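You operate a simulated robot arm through the tools that you are given. There is no shell and no other tool. Be economical: measure what you need, move in short steps, check, and stop when the job is done.

The job below is to be done with a simulated robot arm. You get a single attempt, and the scene is never put back.

TASK
Tighten the loose green terminal knob under the clear cover.
Fine: power off before the cover opens, cover shut before the power goes back on.

Only the result counts: the job must be done as asked and must still hold three seconds after the hand-in. Knocking over, shifting, dropping, spilling or breaking anything else fails it. A push-on lid holds only when it is set on centred and level and pressed home; a screw cap is set on level and turned clockwise until tight.

THE ROBOT
A 6-joint arm with a two-finger parallel gripper, fixed in place. Base frame: the origin is at the foot of the arm, x ahead of it, y to its left, z up; the work surface is at about z = 21. Readings come in mm, rad, newtons and seconds.
With the tool pointing down near the work surface it reaches from about 140 to 580 mm from the base axis. Its first joint turns from -1.152 to 1.152 rad. Payload 2.1 kg.
Tool frame: the origin (TCP) lies between the finger pads and is the grasp point; the fingertips stand 30 mm ahead of it; z points along the fingers, y is the line along which they close. The gripper opens to 94 mm. The fingers are 28 mm wide and 10 mm thick; the gripper's body (50 by 96 mm) begins 55 mm behind the TCP.
Orientation is that of the tool frame in the base frame, as a unit quaternion [w, x, y, z]. With the fingers straight down and closing along the base's y, the tool's x points along the base's -x, its y along +y and its z along -z.

THE INTERFACE
- The arm moves only by the tool play_rows. Its argument "targets" is a list of rows, each an object (a shift or turn left out is 0, a gripper value left out holds the last) with "xyz": the shift along the tool's x, y, z in mm, a list of three; "turn": the turn, a rotation vector about the tool's x, y, z in rad, a list of three; "gripper": the gripper command, from -1 (fully open) to 1 (shut), values between in proportion. In form: [{"xyz": [tx, ty, tz], "turn": [rx, ry, rz], "gripper": gripper}, ...]. A call has 1 to 10 rows; each row shifts and turns the commanded pose from where the row before left it, along the tool's axes as they then stand. Each row takes 0.2 s and may step no farther than 50 mm and 0.15 rad from the row before; otherwise, or with a gripper value out of range, the whole call is refused. Where a pose cannot be reached the arm comes as near as it can. A force on the tool above 70 N (or 10 N above the force at the start of the call, whichever is more), or a blocked arm, ends the call early, and 0.2 s more pass. Each finger travels about 72 mm/s and halts on what it meets, pressing with about 38 N; the grip force reading is that of the motor and also rises with nothing between the fingers. The clock runs only during rows and for 0.2 s after the last one: add rows that do not move to give the fingers time. It gives the time, the measured TCP pose, the force on the tool (base axes), the opening and the grip force at its end, in the units of the frame above (readings bear some noise).
- Cameras (640 x 400 px; columns grow to the right, rows downward): "scene" is fixed at [77.5, -395.4, 490]; the picture's right is [0.50, -0.86, 0.00], its down [-0.45, -0.26, -0.85] and it looks along [0.74, 0.43, -0.52] (base axes); focal length 293 px, centre (320, 200). "wrist" rides on the gripper at [76, 14, -103] in the tool frame; the picture's right is [-0.18, 0.98, 0.00], its down [-0.75, -0.14, -0.64] and it looks along [-0.63, -0.12, 0.77] (tool axes); focal length 243 px, centre (320, 200). There is no depth. A picture from a camera that has moved, and an enlarged one, comes with that camera's place and axes in the base frame and with its lens.
- get_image(camera): a new picture of that camera. The clock stands still meanwhile.
- zoom(camera, box): a new picture of the part [left, top, right, bottom] of that camera's present view, enlarged. The clock stands still meanwhile.
- close_job(): hands the job in; it is judged then, once.

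Go step by step. Nothing tells you positions but the pictures and the camera data: compare them with the known pose of the tool, close in by small moves and look again before you grip or let go. The budget is 120 turns and 68 pictures, counting those below and the enlarged ones. Unless the task says otherwise, let go and move clear before handing in, and close with one line.

The tools are called after "Emit:" by a JSON object that holds its "api" and its "payload". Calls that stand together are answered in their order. play_rows: Moves the arm, as the interface text tells. Its arguments: {"type":"object","properties":{"targets":{"type":"array","items":{"type":"object","properties":{"xyz":{"type":"array","items":{"type":"number"}},"turn":{"type":"array","items":{"type":"number"}},"gripper":{"type":"number"}}}}},"required":["targets"]} The other tools are called the same way: get_image (camera) takes a picture; zoom (camera, box) takes an enlarged picture of a part of a camera's view; close_job () hands the job in.

At the start:

```text
time_s: 0.0
position: [211.0, -169.4, 350.8]
orientation: [0.002, -0.001, 1.0, 0.0]
contact_force: [-0.4, -0.1, 0.1]
width: 94.0
gripper_force: 0.1
```

scene: 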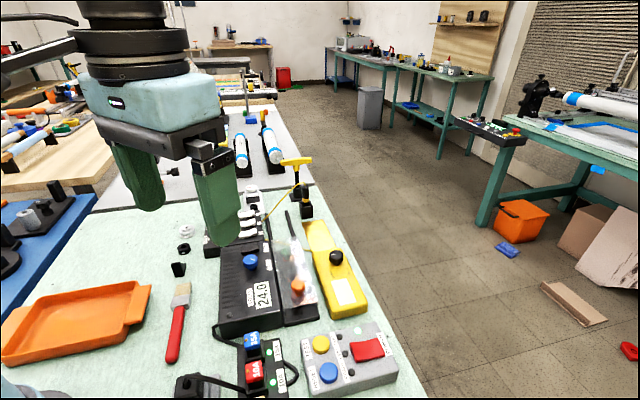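
wrist: 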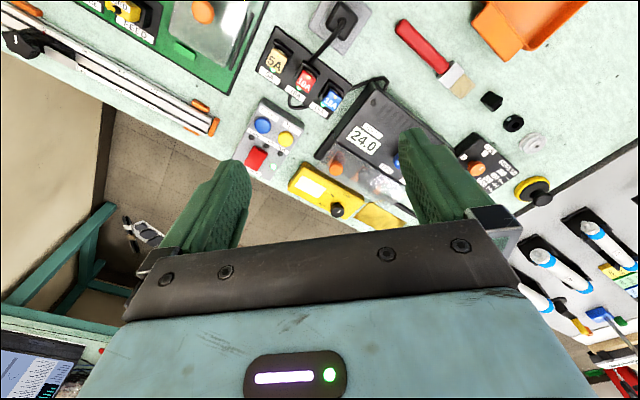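

I see a power-supply box (24.0 display) with a clear cover, a control box with buttons and a red rocker, and some breakers. I'll zoom in to identify the parts first.

Emit:
{"api": "zoom", "payload": {"camera": "scene", "box": [170, 180, 410, 400]}}

Emit:
{"api": "zoom", "payload": {"camera": "wrist", "box": [220, 0, 560, 220]}}

Emit:
{"api": "zoom", "payload": {"camera": "wrist", "box": [0, 0, 240, 150]}}

```text
1.82 times, centred on (290, 290) of scene
camera zoom: at [77.5, -395.4, 490.0], right [0.5, -0.86, 0.0], down [-0.45, -0.26, -0.85], along [0.74, 0.43, -0.52], focal length 532 px, centre (374, 36)
```

zoom: 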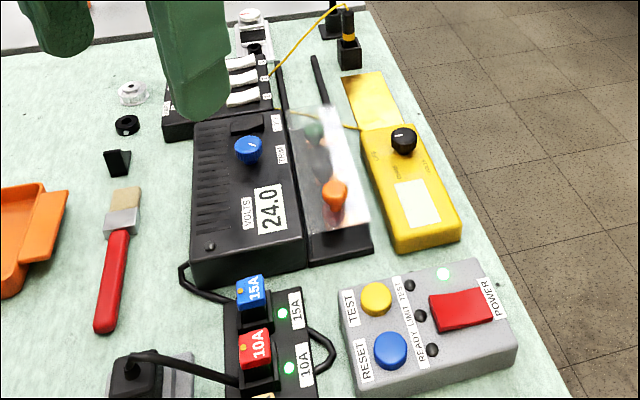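

```text
1.82 times, centred on (390, 110) of wrist
camera zoom: at [133.2, -154.5, 453.7], right [0.18, 0.98, 0.0], down [0.75, -0.14, 0.64], along [0.63, -0.12, -0.76], focal length 441 px, centre (193, 364)
```

zoom: 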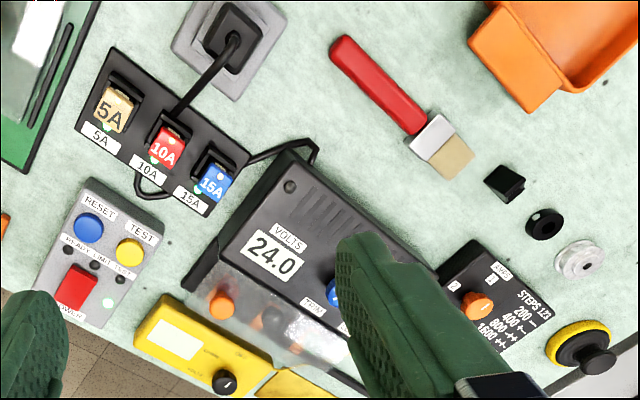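

```text
2.67 times, centred on (120, 75) of wrist
camera zoom: at [133.2, -154.5, 453.7], right [0.18, 0.98, 0.0], down [0.75, -0.14, 0.64], along [0.63, -0.12, -0.76], focal length 647 px, centre (853, 533)
```

zoom: 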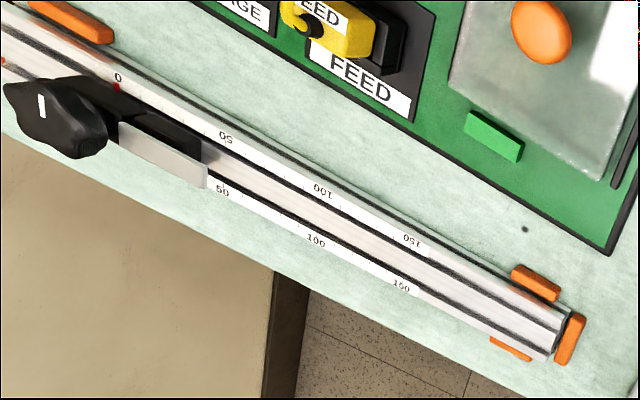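

Two clear covers exist: one by the 24.0 supply and one on a green board at the side. I move ahead to see the supply cover more clearly.

Emit:
{"api": "play_rows", "payload": {"targets": [{"xyz": [-45, 0, 0]}, {"xyz": [-45, 0, 0]}, {"xyz": [0, 0, 0]}]}}

Emit:
{"api": "get_image", "payload": {"camera": "wrist"}}

Emit:
{"api": "zoom", "payload": {"camera": "scene", "box": [200, 170, 360, 300]}}

```text
time_s: 0.8
position: [301.4, -168.8, 352.3]
orientation: [0.002, -0.001, 1.0, 0.0]
contact_force: [-0.5, -0.7, 0.1]
width: 93.9
gripper_force: 0.0
```

```text
62 pictures are left
camera wrist: at [223.5, -154.1, 455.2], right [0.18, 0.98, 0.0], down [0.75, -0.14, 0.64], along [0.63, -0.12, -0.76], focal length 243 px, centre (320, 200)
```

wrist: 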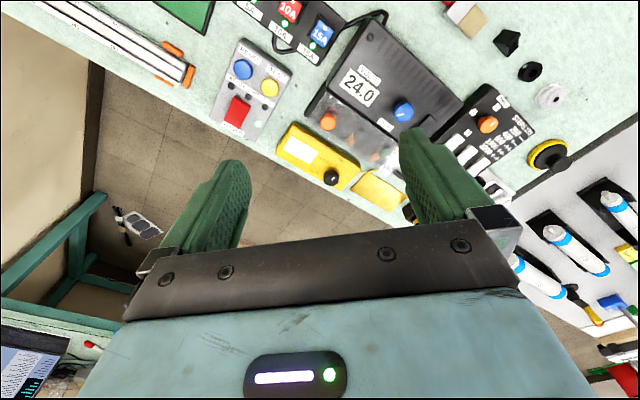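

```text
3.08 times, centred on (280, 235) of scene
camera zoom: at [77.5, -395.4, 490.0], right [0.5, -0.86, 0.0], down [-0.45, -0.26, -0.85], along [0.74, 0.43, -0.52], focal length 901 px, centre (443, 92)
```

zoom: 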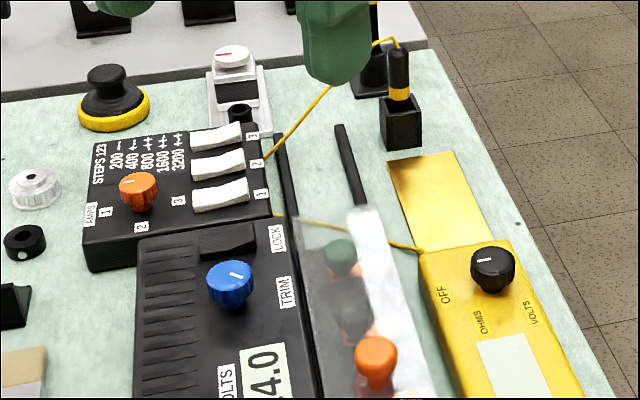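

Emit:
{"api": "zoom", "payload": {"camera": "wrist", "box": [200, 0, 420, 140]}}

Emit:
{"api": "zoom", "payload": {"camera": "wrist", "box": [300, 70, 440, 180]}}

Emit:
{"api": "zoom", "payload": {"camera": "scene", "box": [200, 300, 410, 400]}}

```text
2.86 times, centred on (310, 70) of wrist
camera zoom: at [223.5, -154.1, 455.2], right [0.18, 0.98, 0.0], down [0.75, -0.14, 0.64], along [0.63, -0.12, -0.76], focal length 693 px, centre (349, 571)
```

zoom: 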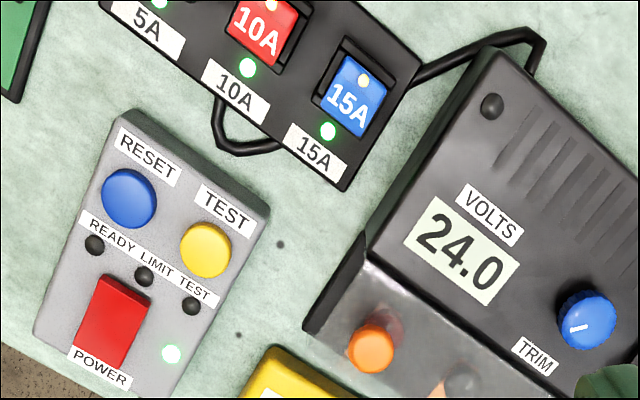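

```text
3.64 times, centred on (370, 125) of wrist
camera zoom: at [223.5, -154.1, 455.2], right [0.18, 0.98, 0.0], down [0.75, -0.14, 0.64], along [0.63, -0.12, -0.76], focal length 882 px, centre (138, 473)
```

zoom: 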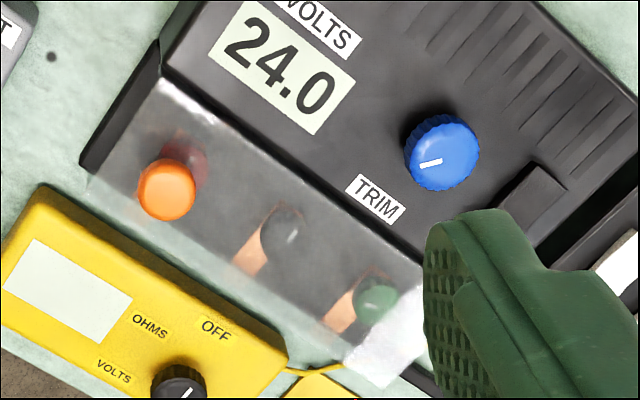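

```text
3.05 times, centred on (305, 350) of scene
camera zoom: at [77.5, -395.4, 490.0], right [0.5, -0.86, 0.0], down [-0.45, -0.26, -0.85], along [0.74, 0.43, -0.52], focal length 892 px, centre (366, -257)
```

zoom: 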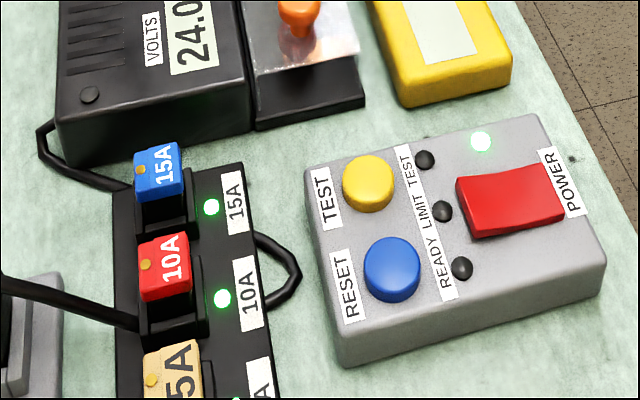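

The green knob sits under the supply's clear cover, at its far end. Before touching power, I look at the other board and the socket too.

Emit:
{"api": "play_rows", "payload": {"targets": [{"xyz": [30, -40, 0]}, {"xyz": [30, -40, 0]}, {"xyz": [30, -40, 0]}, {"xyz": [20, -30, 0]}, {"xyz": [0, 0, 0]}]}}

Emit:
{"api": "get_image", "payload": {"camera": "wrist"}}

Emit:
{"api": "get_image", "payload": {"camera": "scene"}}

```text
time_s: 2.0
position: [192.3, -320.8, 352.2]
orientation: [0.002, 0.0, 1.0, 0.002]
contact_force: [0.1, 0.2, 1.4]
width: 94.0
gripper_force: 0.0
```

```text
57 pictures are left
camera wrist: at [114.5, -306.2, 455.2], right [0.18, 0.98, 0.0], down [0.75, -0.14, 0.64], along [0.63, -0.12, -0.76], focal length 243 px, centre (320, 200)
```

wrist: 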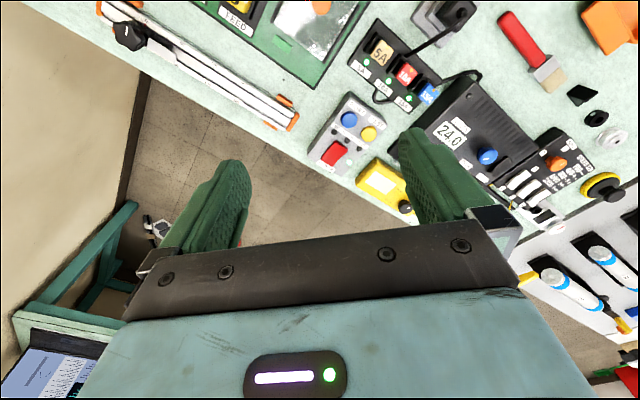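

```text
56 pictures are left
```

scene: 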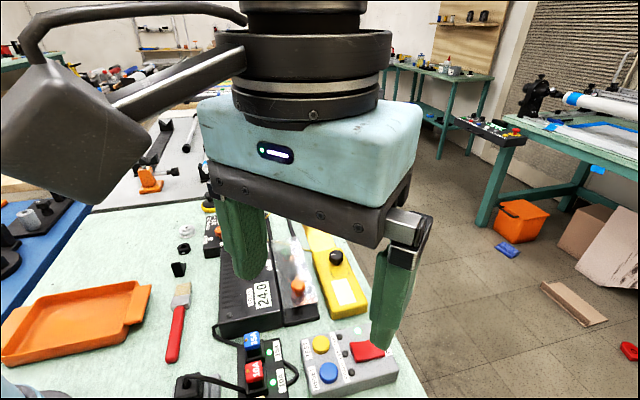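

Emit:
{"api": "zoom", "payload": {"camera": "wrist", "box": [180, 0, 380, 110]}}

Emit:
{"api": "zoom", "payload": {"camera": "wrist", "box": [310, 0, 490, 130]}}

```text
3.20 times, centred on (280, 55) of wrist
camera zoom: at [114.5, -306.2, 455.2], right [0.18, 0.98, 0.0], down [0.75, -0.14, 0.64], along [0.63, -0.12, -0.76], focal length 776 px, centre (448, 664)
```

zoom: 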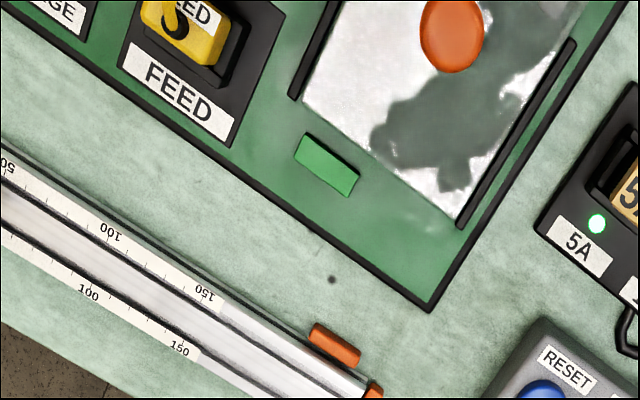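

```text
3.08 times, centred on (400, 65) of wrist
camera zoom: at [114.5, -306.2, 455.2], right [0.18, 0.98, 0.0], down [0.75, -0.14, 0.64], along [0.63, -0.12, -0.76], focal length 746 px, centre (74, 615)
```

zoom: 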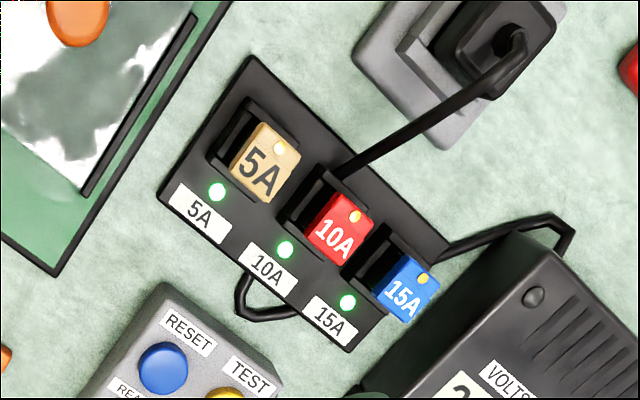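

The supply is the one. Next I get a close look at the POWER rocker on the grey console.

Emit:
{"api": "play_rows", "payload": {"targets": [{"xyz": [-40, 0, 0]}, {"xyz": [-40, 0, 0]}, {"xyz": [-40, 2, 25]}, {"xyz": [-14, 2, 40]}, {"xyz": [0, 2, 45]}, {"xyz": [0, 0, 40]}, {"xyz": [0, 0, 0]}]}}

Emit:
{"api": "get_image", "payload": {"camera": "wrist"}}

```text
time_s: 3.6
position: [324.8, -314.4, 204.9]
orientation: [0.002, -0.001, 1.0, 0.001]
contact_force: [0.1, 0.1, -0.2]
width: 93.9
gripper_force: 0.1
```

```text
53 pictures are left
camera wrist: at [247.4, -299.4, 306.3], right [0.18, 0.98, 0.0], down [0.75, -0.14, 0.64], along [0.63, -0.12, -0.76], focal length 243 px, centre (320, 200)
```

wrist: 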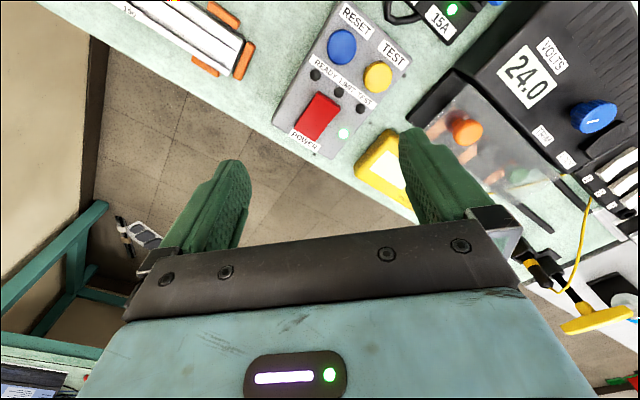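

Emit:
{"api": "zoom", "payload": {"camera": "wrist", "box": [270, 60, 400, 160]}}

Emit:
{"api": "zoom", "payload": {"camera": "wrist", "box": [400, 60, 640, 240]}}

Emit:
{"api": "zoom", "payload": {"camera": "scene", "box": [290, 310, 410, 400]}}

```text
4.00 times, centred on (335, 110) of wrist
camera zoom: at [247.4, -299.4, 306.3], right [0.18, 0.98, 0.0], down [0.75, -0.14, 0.64], along [0.63, -0.12, -0.76], focal length 970 px, centre (260, 560)
```

zoom: 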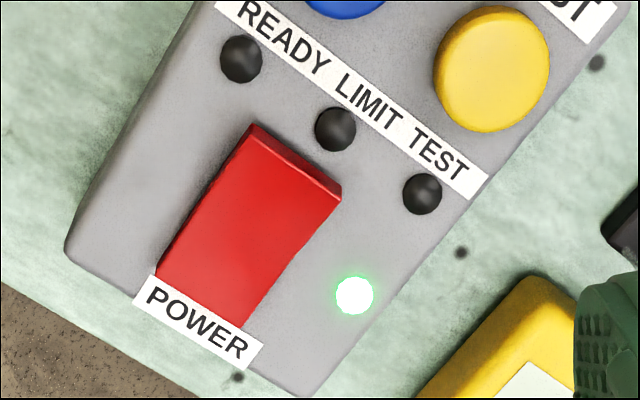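

```text
2.22 times, centred on (520, 150) of wrist
camera zoom: at [247.4, -299.4, 306.3], right [0.18, 0.98, 0.0], down [0.75, -0.14, 0.64], along [0.63, -0.12, -0.76], focal length 539 px, centre (-124, 311)
```

zoom: 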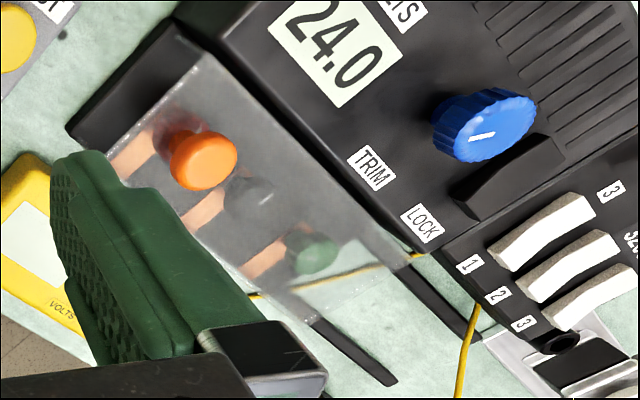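

```text
4.44 times, centred on (350, 355) of scene
camera zoom: at [77.5, -395.4, 490.0], right [0.5, -0.86, 0.0], down [-0.45, -0.26, -0.85], along [0.74, 0.43, -0.52], focal length 1301 px, centre (187, -489)
```

zoom: 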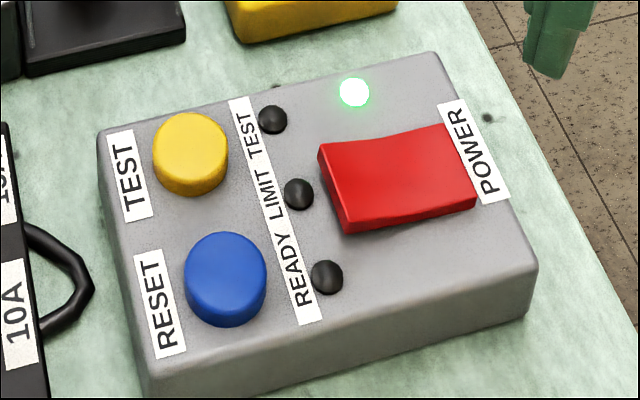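

The rocker's inner end (near the READY/LIMIT lamps) is up at about (326,-306,62), and its outer end is down, which means on. I close the fingers, line up with the rocker axis and come above the raised end.

Emit:
{"api": "play_rows", "payload": {"targets": [{"xyz": [-5.2, 5.4, 0], "gripper": 1}, {"turn": [0, 0, -0.14]}, {"turn": [0, 0, -0.14]}, {"turn": [0, 0, -0.14]}, {"turn": [0, 0, -0.14]}, {"turn": [0, 0, -0.14]}, {"turn": [0, 0, -0.14]}, {"xyz": [0, 0, 45]}, {"xyz": [0, 0, 45]}, {}]}}

Emit:
{"api": "get_image", "payload": {"camera": "scene"}}

Emit:
{"api": "get_image", "payload": {"camera": "wrist"}}

```text
time_s: 5.8
position: [331.8, -305.2, 112.9]
orientation: [0.002, -0.408, 0.913, 0.001]
contact_force: [-0.3, 0.4, -0.1]
width: 0.1
gripper_force: 32.9
```

```text
49 pictures are left
```

scene: 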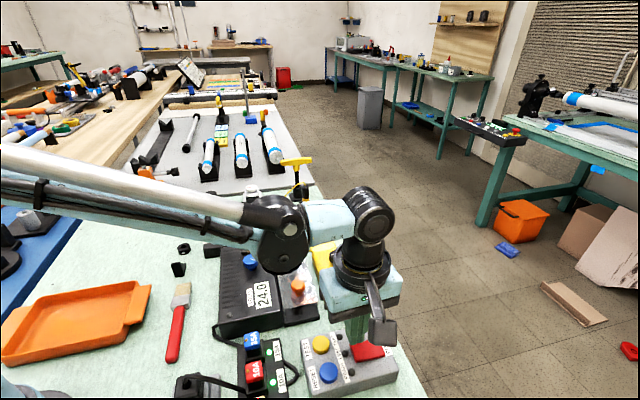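

```text
48 pictures are left
camera wrist: at [268.5, -352.5, 215.5], right [-0.61, 0.79, 0.0], down [0.61, 0.47, 0.64], along [0.51, 0.39, -0.76], focal length 243 px, centre (320, 200)
```

wrist: 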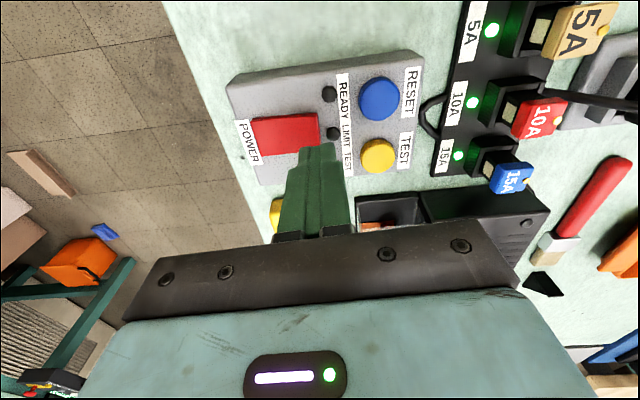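

Emit:
{"api": "play_rows", "payload": {"targets": [{"xyz": [7.7, -4.2, 0]}, {"xyz": [0, 0, 10]}, {}]}}

Emit:
{"api": "zoom", "payload": {"camera": "wrist", "box": [220, 50, 440, 240]}}

Emit:
{"api": "zoom", "payload": {"camera": "scene", "box": [290, 290, 410, 400]}}

```text
time_s: 6.6
position: [328.7, -316.6, 102.0]
orientation: [0.002, -0.408, 0.913, 0.0]
contact_force: [-0.1, 0.7, -0.4]
width: 0.0
gripper_force: 33.5
```

```text
2.11 times, centred on (330, 145) of wrist
camera zoom: at [266.0, -362.4, 204.8], right [-0.61, 0.79, 0.0], down [0.61, 0.47, 0.64], along [0.51, 0.39, -0.76], focal length 511 px, centre (299, 316)
```

zoom: 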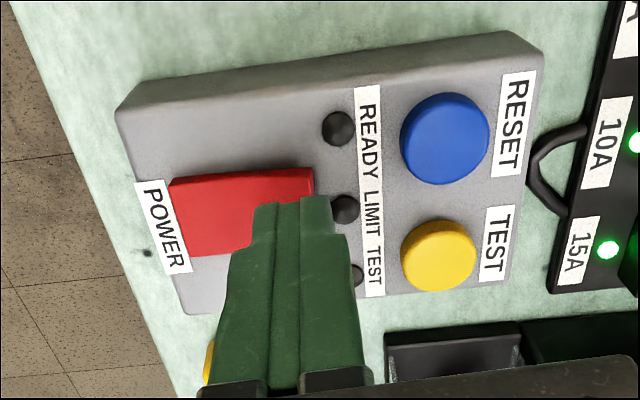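

```text
3.64 times, centred on (350, 345) of scene
camera zoom: at [77.5, -395.4, 490.0], right [0.5, -0.86, 0.0], down [-0.45, -0.26, -0.85], along [0.74, 0.43, -0.52], focal length 1064 px, centre (211, -327)
```

zoom: 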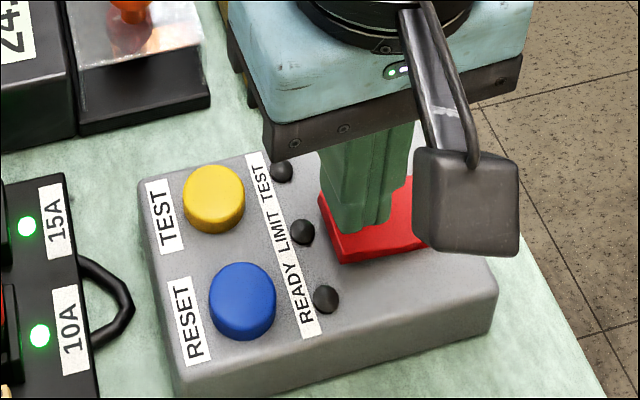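

The fingertips are over the raised end. I press down in small steps.

Emit:
{"api": "play_rows", "payload": {"targets": [{"xyz": [0, 1.5, 4]}, {"xyz": [0, 0, 4]}, {"xyz": [0, 0, 3]}, {"xyz": [0, 0, 2]}, {"xyz": [0, 0, 2]}, {"xyz": [0, 0, 2]}, {}]}}

Emit:
{"api": "zoom", "payload": {"camera": "scene", "box": [210, 230, 410, 400]}}

```text
time_s: 8.2
position: [328.5, -314.8, 83.7]
orientation: [0.002, -0.408, 0.913, 0.0]
contact_force: [0.1, 0.7, 0.5]
width: 0.0
gripper_force: 33.0
```

```text
2.35 times, centred on (310, 315) of scene
camera zoom: at [77.5, -395.4, 490.0], right [0.5, -0.86, 0.0], down [-0.45, -0.26, -0.85], along [0.74, 0.43, -0.52], focal length 689 px, centre (344, -71)
```

zoom: 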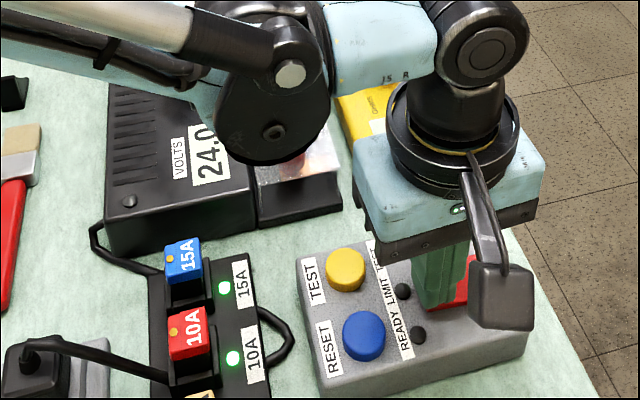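

Emit:
{"api": "play_rows", "payload": {"targets": [{"xyz": [0, 0, 2]}, {"xyz": [0, 0, 2]}, {}]}}

Emit:
{"api": "zoom", "payload": {"camera": "wrist", "box": [200, 50, 440, 240]}}

```text
time_s: 9.0
position: [327.8, -315.1, 79.9]
orientation: [0.002, -0.409, 0.913, 0.0]
contact_force: [0.2, -0.6, -0.7]
width: 0.0
gripper_force: 32.7
```

```text
2.11 times, centred on (320, 145) of wrist
camera zoom: at [265.0, -361.6, 182.9], right [-0.61, 0.79, 0.0], down [0.61, 0.47, 0.64], along [0.51, 0.39, -0.76], focal length 511 px, centre (320, 316)
```

zoom: 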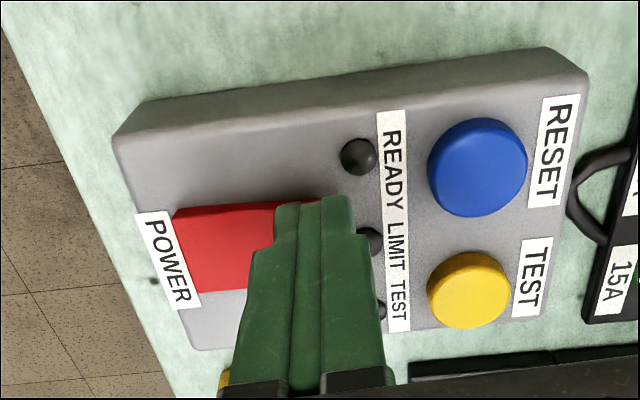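

Emit:
{"api": "play_rows", "payload": {"targets": [{"xyz": [-5, 0, 0]}, {"xyz": [0, 0, 2]}, {"xyz": [0, 0, 2]}, {"xyz": [0, 0, 1]}, {}]}}

Emit:
{"api": "zoom", "payload": {"camera": "wrist", "box": [200, 50, 440, 240]}}

```text
time_s: 10.2
position: [331.7, -310.5, 74.8]
orientation: [0.002, -0.409, 0.913, -0.001]
contact_force: [-0.1, 1.0, 0.0]
width: 0.2
gripper_force: 33.0
```

```text
2.11 times, centred on (320, 145) of wrist
camera zoom: at [268.2, -358.3, 178.5], right [-0.61, 0.79, 0.0], down [0.61, 0.47, 0.64], along [0.51, 0.39, -0.76], focal length 511 px, centre (320, 316)
```

zoom: 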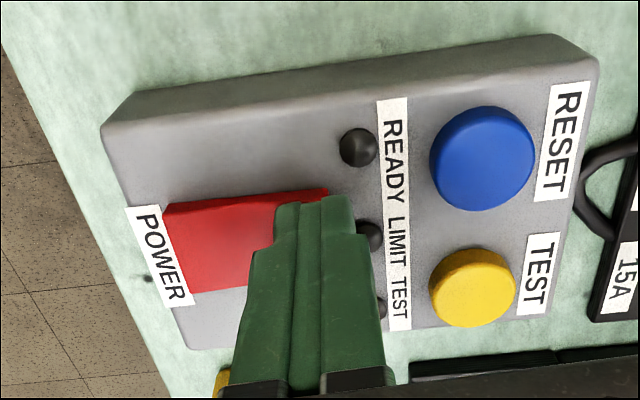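

Emit:
{"api": "play_rows", "payload": {"targets": [{"xyz": [0, 0, 2]}, {"xyz": [0, 0, 2]}, {"xyz": [0, 0, 1.5]}, {}]}}

Emit:
{"api": "zoom", "payload": {"camera": "wrist", "box": [200, 50, 440, 240]}}

```text
time_s: 11.1
position: [331.1, -311.7, 72.9]
orientation: [0.001, -0.408, 0.913, -0.001]
contact_force: [-1.0, 2.0, 21.3]
width: 0.1
gripper_force: 33.2
stopped in row 4: the force on the tool passed its limit (the readings are from after the stop); the commanded pose is now the measured one
```

```text
2.11 times, centred on (320, 145) of wrist
camera zoom: at [268.0, -358.4, 175.7], right [-0.61, 0.79, 0.0], down [0.61, 0.47, 0.64], along [0.51, 0.39, -0.77], focal length 511 px, centre (320, 316)
```

zoom: 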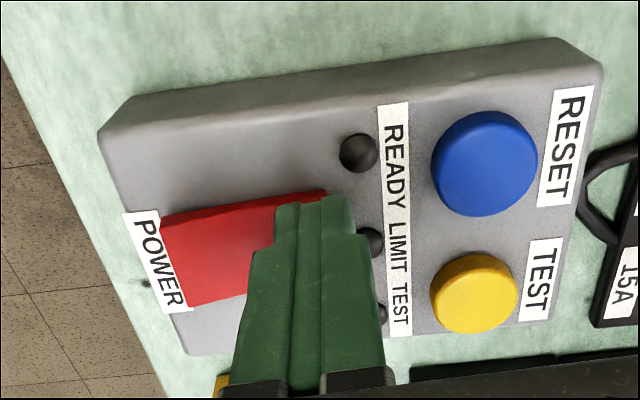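

It looks flipped. I lift off and check the lamps and display.

Emit:
{"api": "play_rows", "payload": {"targets": [{"xyz": [0, 0, -20]}, {"xyz": [0, 0, -50]}, {"xyz": [0, 0, -50]}, {"xyz": [0, 0, -40], "gripper": -1}, {}]}}

Emit:
{"api": "get_image", "payload": {"camera": "wrist"}}

Emit:
{"api": "zoom", "payload": {"camera": "scene", "box": [210, 230, 410, 400]}}

```text
time_s: 12.3
position: [330.7, -310.6, 233.8]
orientation: [0.001, -0.409, 0.913, -0.001]
contact_force: [0.0, 0.0, 0.5]
width: 82.0
gripper_force: 0.0
```

```text
41 pictures are left
camera wrist: at [267.5, -358.4, 336.4], right [-0.61, 0.79, 0.0], down [0.61, 0.47, 0.64], along [0.51, 0.39, -0.77], focal length 243 px, centre (320, 200)
```

wrist: 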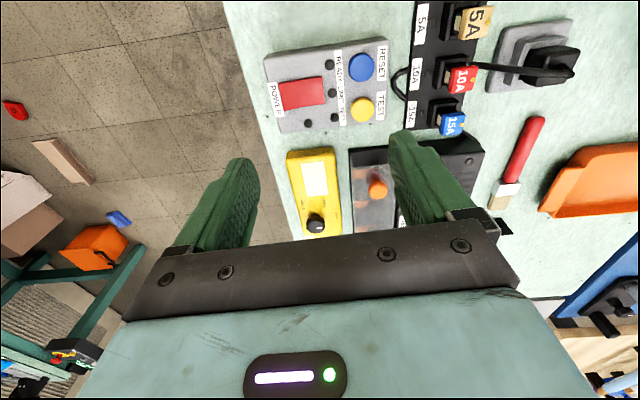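

```text
2.35 times, centred on (310, 315) of scene
camera zoom: at [77.5, -395.4, 490.0], right [0.5, -0.86, 0.0], down [-0.45, -0.26, -0.85], along [0.74, 0.43, -0.52], focal length 689 px, centre (344, -71)
```

zoom: 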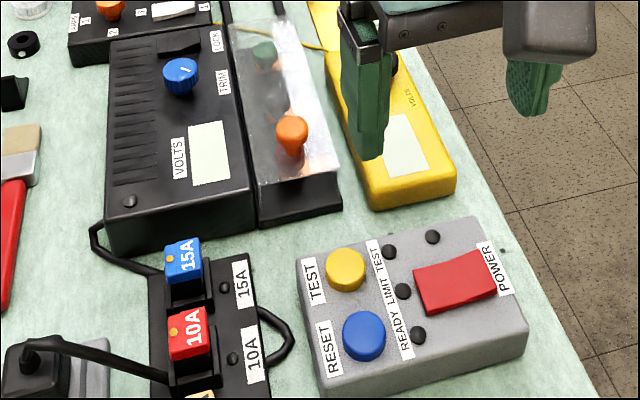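

Power is off (lamps and display dark). Now I go over the supply for a close look at the cover.

Emit:
{"api": "play_rows", "payload": {"targets": [{"xyz": [-40, 13, 0]}, {"xyz": [-40, 13, 0]}, {"xyz": [-40, 13, 10]}, {"xyz": [-25, 14, 25]}, {}, {}]}}

Emit:
{"api": "get_image", "payload": {"camera": "wrist"}}

Emit:
{"api": "zoom", "payload": {"camera": "wrist", "box": [240, 20, 440, 200]}}

```text
time_s: 13.7
position: [387.9, -165.4, 197.8]
orientation: [0.002, -0.408, 0.913, -0.001]
contact_force: [0.7, 0.2, -0.4]
width: 94.2
gripper_force: 0.1
```

```text
39 pictures are left
camera wrist: at [325.8, -212.3, 301.4], right [-0.61, 0.79, 0.0], down [0.61, 0.47, 0.64], along [0.51, 0.39, -0.77], focal length 243 px, centre (320, 200)
```

wrist: 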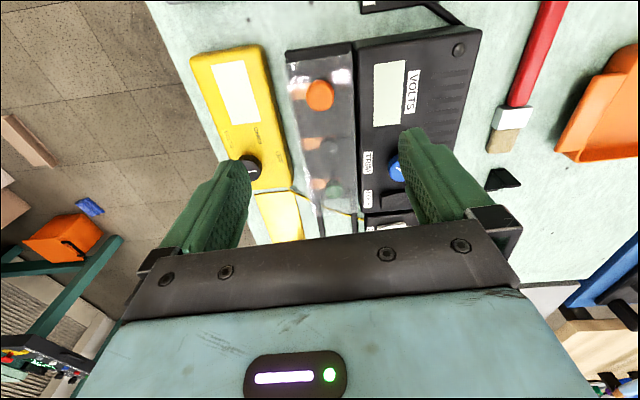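

```text
2.22 times, centred on (340, 110) of wrist
camera zoom: at [325.8, -212.3, 301.4], right [-0.61, 0.79, 0.0], down [0.61, 0.47, 0.64], along [0.51, 0.39, -0.77], focal length 539 px, centre (276, 400)
```

zoom: 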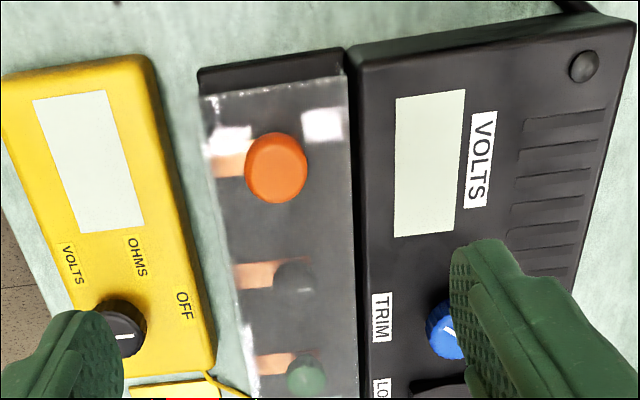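

The orange cover knob comes out at about (382,-170, top z≈61), and the cover slides on rails heading about 45° away from the console. I'll close the fingers, go behind the knob and push it along the rails.

Emit:
{"api": "play_rows", "payload": {"targets": [{"turn": [0, 0, 0.055], "gripper": 1}, {"xyz": [41.5, 1.3, 0]}, {}, {}, {"xyz": [0, 0, 40]}, {"xyz": [0, 0, 40]}, {"xyz": [0, 0, 10]}, {}]}}

Emit:
{"api": "get_image", "payload": {"camera": "wrist"}}

Emit:
{"api": "zoom", "payload": {"camera": "scene", "box": [210, 200, 370, 330]}}

```text
time_s: 15.5
position: [357.4, -195.8, 109.1]
orientation: [0.001, -0.383, 0.924, -0.001]
contact_force: [0.8, 0.4, -0.1]
width: 0.0
gripper_force: 32.7
```

```text
37 pictures are left
camera wrist: at [293.0, -239.4, 211.8], right [-0.57, 0.82, 0.0], down [0.63, 0.43, 0.64], along [0.53, 0.36, -0.77], focal length 243 px, centre (320, 200)
```

wrist: 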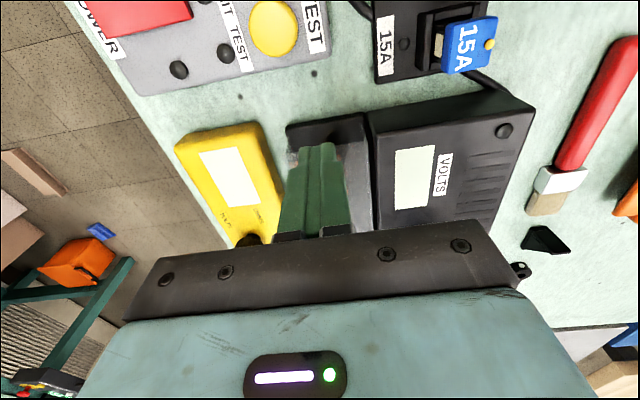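

```text
3.08 times, centred on (290, 265) of scene
camera zoom: at [77.5, -395.4, 490.0], right [0.5, -0.86, 0.0], down [-0.45, -0.26, -0.85], along [0.74, 0.43, -0.52], focal length 901 px, centre (412, 0)
```

zoom: 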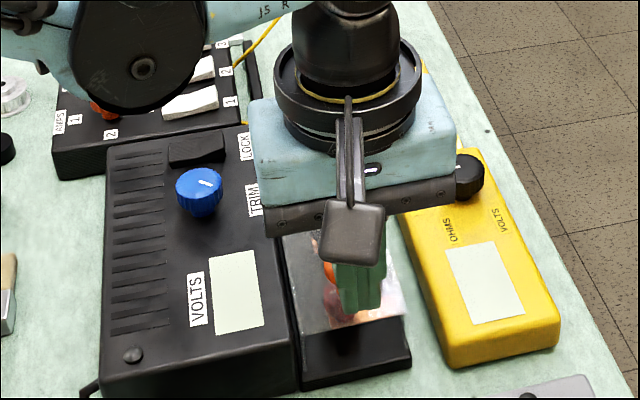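

Emit:
{"api": "play_rows", "payload": {"targets": [{"xyz": [0, 0, 10]}, {"xyz": [0, 0, 6]}, {"xyz": [0, 0, 6]}, {}]}}

Emit:
{"api": "zoom", "payload": {"camera": "scene", "box": [240, 230, 340, 320]}}

```text
time_s: 16.5
position: [358.0, -195.2, 86.1]
orientation: [0.001, -0.383, 0.924, 0.0]
contact_force: [0.6, -0.3, 0.2]
width: 0.0
gripper_force: 32.3
```

```text
4.44 times, centred on (290, 275) of scene
camera zoom: at [77.5, -395.4, 490.0], right [0.5, -0.86, 0.0], down [-0.45, -0.26, -0.85], along [0.74, 0.43, -0.52], focal length 1301 px, centre (453, -133)
```

zoom: 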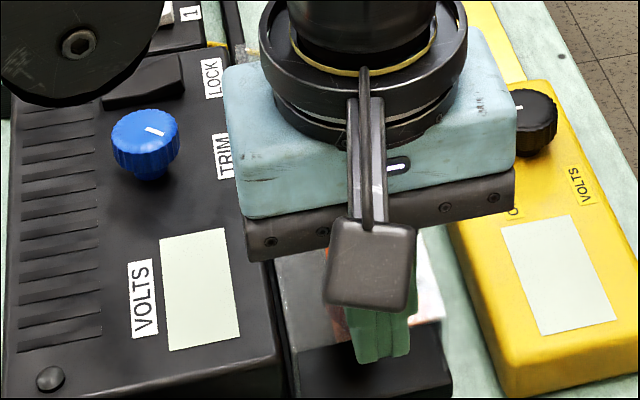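

Emit:
{"api": "play_rows", "payload": {"targets": [{"xyz": [0, 0, 3.5]}, {"xyz": [-5, 0, 0]}, {"xyz": [-5, 0, 0]}, {"xyz": [-5, 0, 0]}, {"xyz": [-5, 0, 0]}, {}]}}

Emit:
{"api": "zoom", "payload": {"camera": "scene", "box": [220, 200, 360, 320]}}

```text
time_s: 17.9
position: [373.7, -182.5, 82.4]
orientation: [0.0, -0.383, 0.924, 0.0]
contact_force: [0.2, 0.2, 0.1]
width: 0.2
gripper_force: 33.2
```

```text
3.33 times, centred on (290, 260) of scene
camera zoom: at [77.5, -395.4, 490.0], right [0.5, -0.86, 0.0], down [-0.45, -0.26, -0.85], along [0.74, 0.43, -0.52], focal length 976 px, centre (420, 0)
```

zoom: 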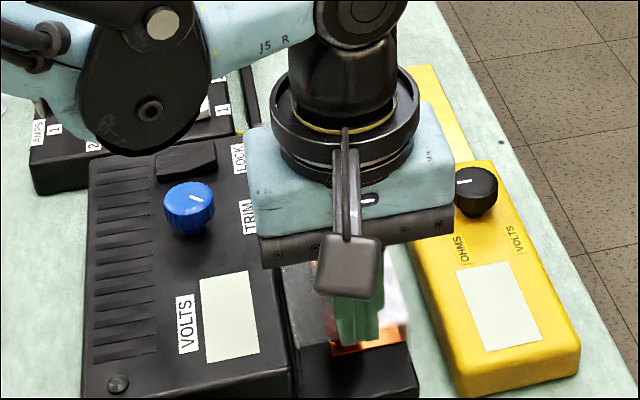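

The cover slides: the first terminal lug is uncovered. I keep pushing.

Emit:
{"api": "play_rows", "payload": {"targets": [{"xyz": [-10, 0, 0]}, {"xyz": [-10, 0, 0]}, {"xyz": [-10, 0, 0]}, {"xyz": [-10, 0, 0]}, {"xyz": [-10, 0, 0]}, {"xyz": [-10, 0, 0]}, {}]}}

Emit:
{"api": "get_image", "payload": {"camera": "wrist"}}

Emit:
{"api": "get_image", "payload": {"camera": "scene"}}

```text
time_s: 19.5
position: [415.3, -140.9, 81.9]
orientation: [0.001, -0.383, 0.924, -0.001]
contact_force: [-0.2, 0.6, -0.5]
width: 0.0
gripper_force: 33.1
```

```text
33 pictures are left
camera wrist: at [349.5, -183.4, 184.4], right [-0.57, 0.82, 0.0], down [0.63, 0.43, 0.64], along [0.53, 0.36, -0.77], focal length 243 px, centre (320, 200)
```

wrist: 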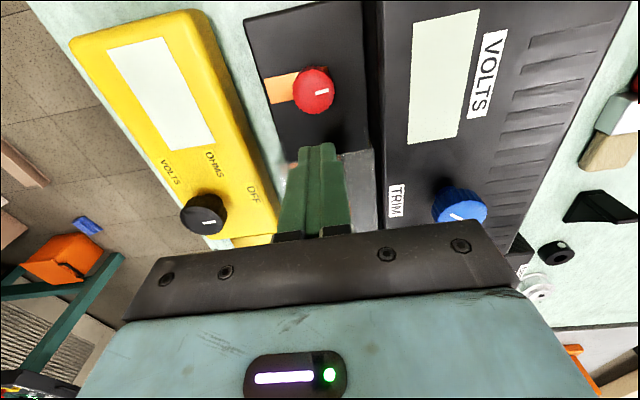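

```text
32 pictures are left
```

scene: 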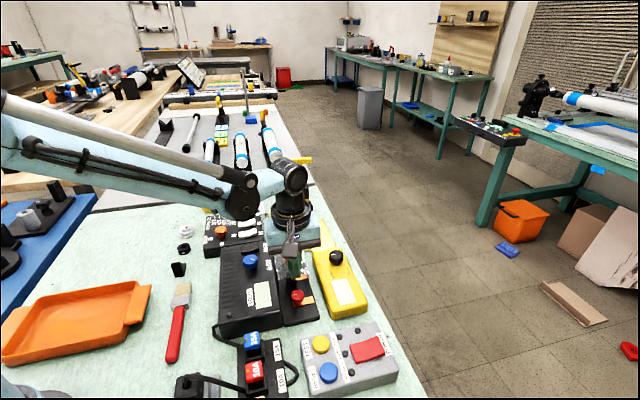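

Emit:
{"api": "play_rows", "payload": {"targets": [{"xyz": [-10, 0, 0]}, {"xyz": [-10, 0, 0]}, {"xyz": [-10, 0, 0]}, {}]}}

Emit:
{"api": "get_image", "payload": {"camera": "wrist"}}

Emit:
{"api": "zoom", "payload": {"camera": "scene", "box": [220, 180, 360, 320]}}

```text
time_s: 20.5
position: [435.9, -117.8, 81.5]
orientation: [0.001, -0.383, 0.924, -0.001]
contact_force: [0.0, 0.8, 1.1]
width: 0.0
gripper_force: 32.8
```

```text
31 pictures are left
camera wrist: at [370.7, -162.1, 185.3], right [-0.57, 0.82, 0.0], down [0.63, 0.43, 0.64], along [0.53, 0.36, -0.77], focal length 243 px, centre (320, 200)
```

wrist: 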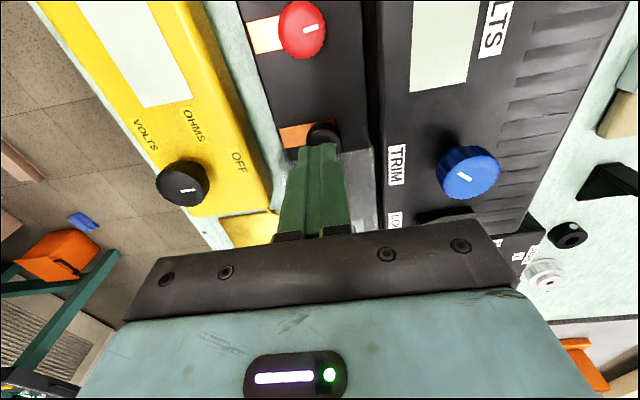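

```text
2.86 times, centred on (290, 250) of scene
camera zoom: at [77.5, -395.4, 490.0], right [0.5, -0.86, 0.0], down [-0.45, -0.26, -0.85], along [0.74, 0.43, -0.52], focal length 836 px, centre (406, 57)
```

zoom: 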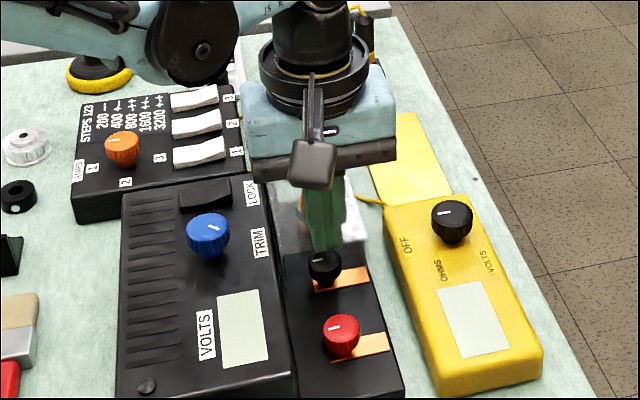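

Emit:
{"api": "play_rows", "payload": {"targets": [{"xyz": [-10, 0, 0]}, {"xyz": [-10, 0, 0]}, {"xyz": [-10, 0, 0]}, {"xyz": [-10, 0, 0]}, {}]}}

Emit:
{"api": "get_image", "payload": {"camera": "wrist"}}

```text
time_s: 21.7
position: [464.1, -91.1, 83.3]
orientation: [0.001, -0.382, 0.924, 0.0]
contact_force: [0.3, -0.1, -0.6]
width: 0.0
gripper_force: 34.0
```

```text
29 pictures are left
camera wrist: at [398.4, -133.3, 184.8], right [-0.57, 0.82, 0.0], down [0.63, 0.43, 0.64], along [0.53, 0.36, -0.77], focal length 243 px, centre (320, 200)
```

wrist: 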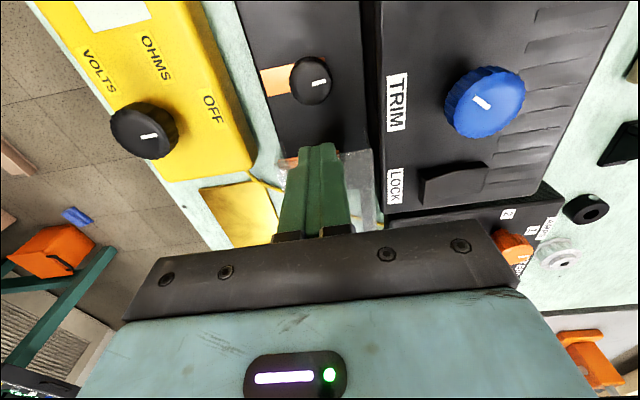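

Emit:
{"api": "play_rows", "payload": {"targets": [{"xyz": [-10, 0, 0]}, {"xyz": [-8, 0, 0]}, {"xyz": [-8, 0, 0]}, {"xyz": [-6, 0, 0]}, {}]}}

Emit:
{"api": "get_image", "payload": {"camera": "wrist"}}

Emit:
{"api": "zoom", "payload": {"camera": "scene", "box": [220, 170, 360, 300]}}

```text
time_s: 22.9
position: [487.7, -67.3, 82.2]
orientation: [0.001, -0.383, 0.924, -0.001]
contact_force: [0.8, 0.7, 0.4]
width: 0.0
gripper_force: 32.8
```

```text
28 pictures are left
camera wrist: at [421.4, -111.4, 184.1], right [-0.57, 0.82, 0.0], down [0.63, 0.43, 0.64], along [0.53, 0.36, -0.77], focal length 243 px, centre (320, 200)
```

wrist: 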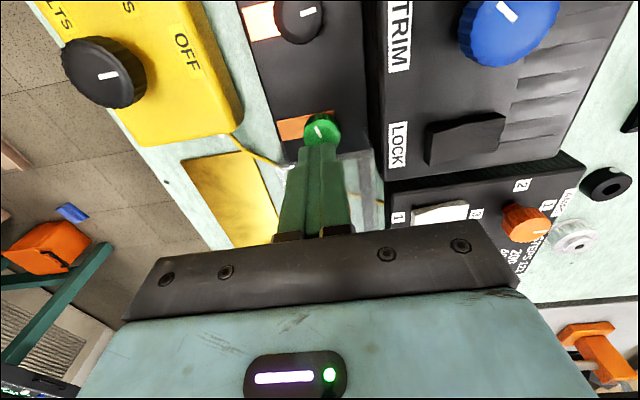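

```text
3.08 times, centred on (290, 235) of scene
camera zoom: at [77.5, -395.4, 490.0], right [0.5, -0.86, 0.0], down [-0.45, -0.26, -0.85], along [0.74, 0.43, -0.52], focal length 901 px, centre (412, 92)
```

zoom: 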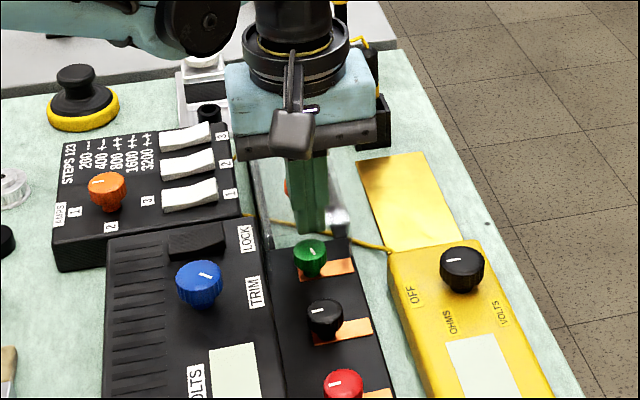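

Emit:
{"api": "play_rows", "payload": {"targets": [{"xyz": [-5, 0, 0]}, {"xyz": [-5, 0, 0]}, {"xyz": [-4, 0, 0]}, {}]}}

Emit:
{"api": "zoom", "payload": {"camera": "scene", "box": [220, 170, 360, 300]}}

```text
time_s: 23.9
position: [496.1, -59.0, 81.3]
orientation: [0.0, -0.383, 0.924, 0.0]
contact_force: [-12.9, -7.4, -0.3]
width: 0.0
gripper_force: 33.2
```

```text
3.08 times, centred on (290, 235) of scene
camera zoom: at [77.5, -395.4, 490.0], right [0.5, -0.86, 0.0], down [-0.45, -0.26, -0.85], along [0.74, 0.43, -0.52], focal length 901 px, centre (412, 92)
```

zoom: 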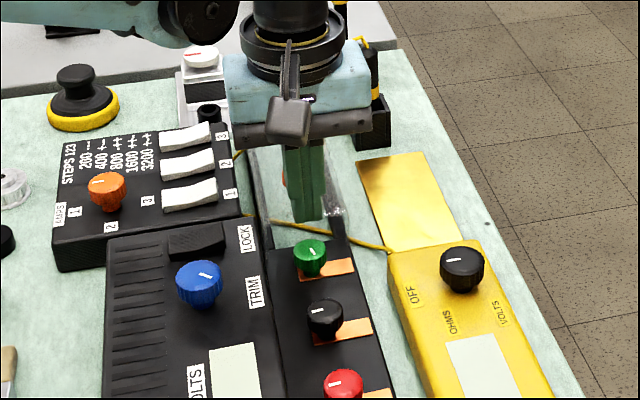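

The cover has reached its end stop. I back off, lift and look at the green knob from above.

Emit:
{"api": "play_rows", "payload": {"targets": [{"xyz": [6, 0, 0]}, {"xyz": [0, 0, -25]}, {"xyz": [10, 0, -40], "gripper": -1}, {"xyz": [20, 0, -25]}, {}, {}, {}]}}

Emit:
{"api": "get_image", "payload": {"camera": "wrist"}}

Emit:
{"api": "zoom", "payload": {"camera": "wrist", "box": [240, 30, 440, 170]}}

```text
time_s: 25.5
position: [472.3, -83.2, 171.9]
orientation: [0.002, -0.383, 0.924, 0.0]
contact_force: [-0.5, 0.0, 0.1]
width: 93.8
gripper_force: 0.0
```

```text
25 pictures are left
camera wrist: at [407.2, -126.9, 274.7], right [-0.57, 0.82, 0.0], down [0.63, 0.43, 0.64], along [0.53, 0.36, -0.77], focal length 243 px, centre (320, 200)
```

wrist: 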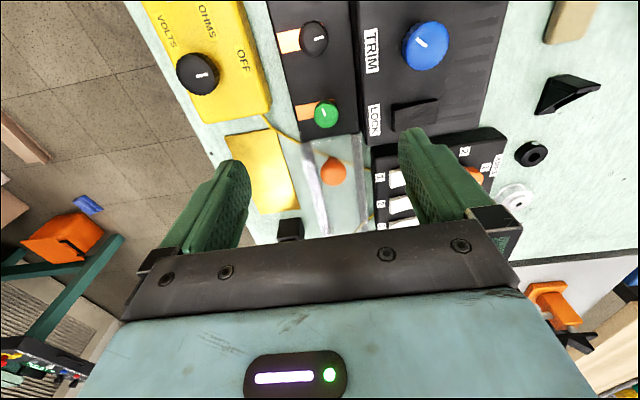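

```text
2.86 times, centred on (340, 100) of wrist
camera zoom: at [407.2, -126.9, 274.7], right [-0.57, 0.82, 0.0], down [0.63, 0.43, 0.64], along [0.53, 0.36, -0.77], focal length 693 px, centre (263, 486)
```

zoom: 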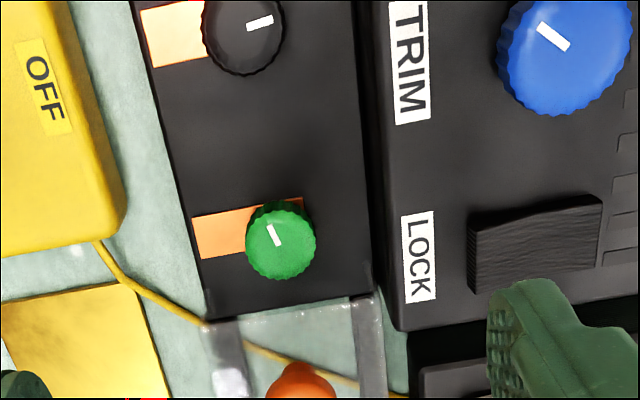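

The green knob's mark points differently from the tight ones, so it needs turning clockwise (about 100°). I come over it with a narrowed gripper, turned back about 25° so I can wind clockwise.

Emit:
{"api": "play_rows", "payload": {"targets": [{"xyz": [-10, 5.9, 0], "gripper": 0.3}, {"turn": [0, 0, -0.145]}, {"turn": [0, 0, -0.145]}, {"turn": [0, 0, -0.145]}, {"xyz": [0, 0, 40]}, {"xyz": [0, 0, 30]}, {}, {}]}}

Emit:
{"api": "get_image", "payload": {"camera": "wrist"}}

Emit:
{"api": "zoom", "payload": {"camera": "scene", "box": [240, 190, 340, 280]}}

```text
time_s: 27.3
position: [473.1, -72.8, 102.7]
orientation: [0.001, -0.574, 0.819, 0.0]
contact_force: [-0.6, 0.6, 0.3]
width: 33.0
gripper_force: 0.2
```

```text
23 pictures are left
camera wrist: at [432.5, -139.0, 204.6], right [-0.86, 0.51, 0.0], down [0.39, 0.66, 0.64], along [0.33, 0.55, -0.77], focal length 243 px, centre (320, 200)
```

wrist: 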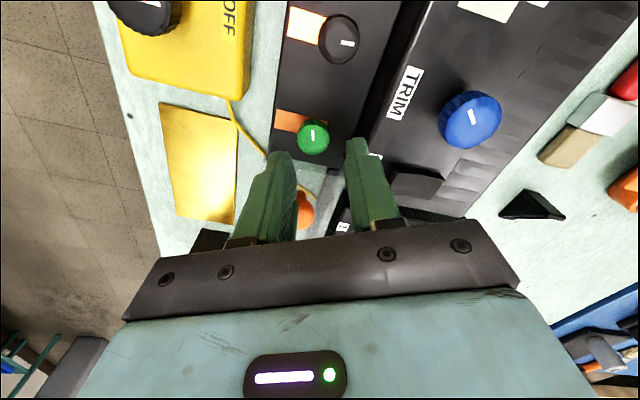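

```text
4.44 times, centred on (290, 235) of scene
camera zoom: at [77.5, -395.4, 490.0], right [0.5, -0.86, 0.0], down [-0.45, -0.26, -0.85], along [0.74, 0.43, -0.52], focal length 1301 px, centre (453, 44)
```

zoom: 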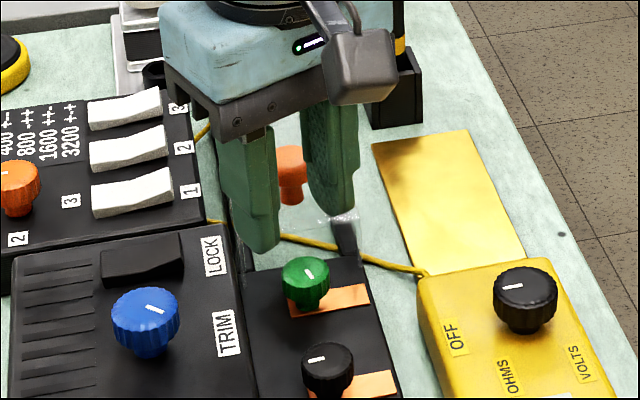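

Emit:
{"api": "play_rows", "payload": {"targets": [{"xyz": [2.5, -4, 0]}, {"xyz": [0, 0, 10]}, {"xyz": [0, 0, 10]}, {}]}}

Emit:
{"api": "zoom", "payload": {"camera": "wrist", "box": [220, 60, 420, 200]}}

```text
time_s: 28.3
position: [478.0, -75.9, 80.6]
orientation: [0.001, -0.574, 0.819, 0.0]
contact_force: [-0.9, 0.0, -0.3]
width: 32.9
gripper_force: 0.0
```

```text
2.86 times, centred on (320, 130) of wrist
camera zoom: at [436.2, -142.5, 184.6], right [-0.86, 0.51, 0.0], down [0.39, 0.66, 0.64], along [0.33, 0.55, -0.77], focal length 693 px, centre (320, 400)
```

zoom: 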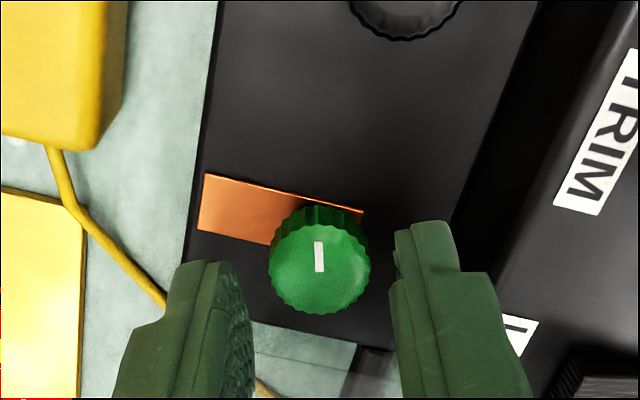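

Emit:
{"api": "play_rows", "payload": {"targets": [{"xyz": [-2.5, 0, 0]}, {"xyz": [0, 0, 5]}, {"xyz": [0, 0, 5]}, {}]}}

Emit:
{"api": "zoom", "payload": {"camera": "wrist", "box": [220, 60, 420, 200]}}

Emit:
{"api": "zoom", "payload": {"camera": "scene", "box": [250, 200, 330, 270]}}

```text
time_s: 29.3
position: [477.2, -74.8, 69.8]
orientation: [0.001, -0.574, 0.819, 0.0]
contact_force: [0.1, 0.8, 0.6]
width: 32.9
gripper_force: 0.0
```

```text
2.86 times, centred on (320, 130) of wrist
camera zoom: at [436.3, -140.5, 174.7], right [-0.86, 0.51, 0.0], down [0.39, 0.66, 0.64], along [0.33, 0.55, -0.77], focal length 693 px, centre (320, 400)
```

zoom: 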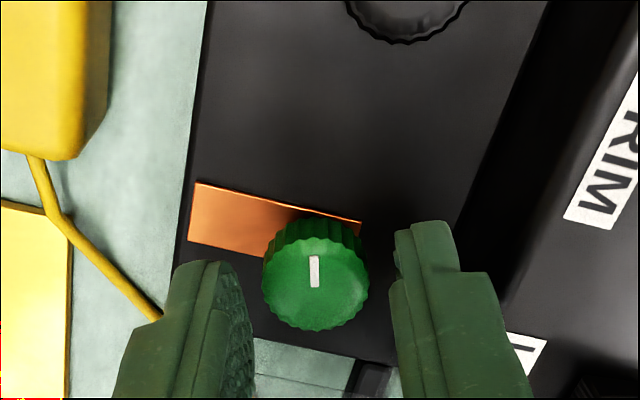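

```text
5.71 times, centred on (290, 235) of scene
camera zoom: at [77.5, -395.4, 490.0], right [0.5, -0.86, 0.0], down [-0.45, -0.26, -0.85], along [0.74, 0.43, -0.52], focal length 1672 px, centre (491, 0)
```

zoom: 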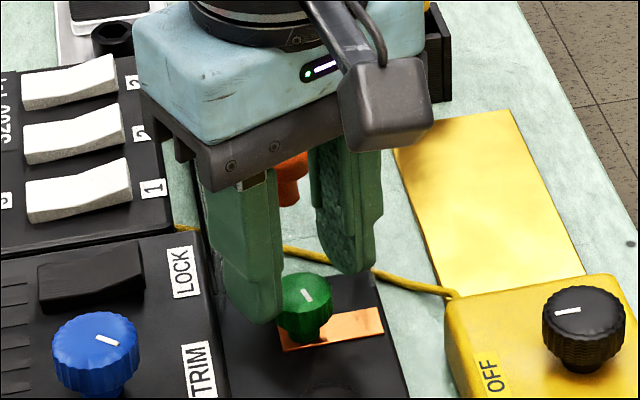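

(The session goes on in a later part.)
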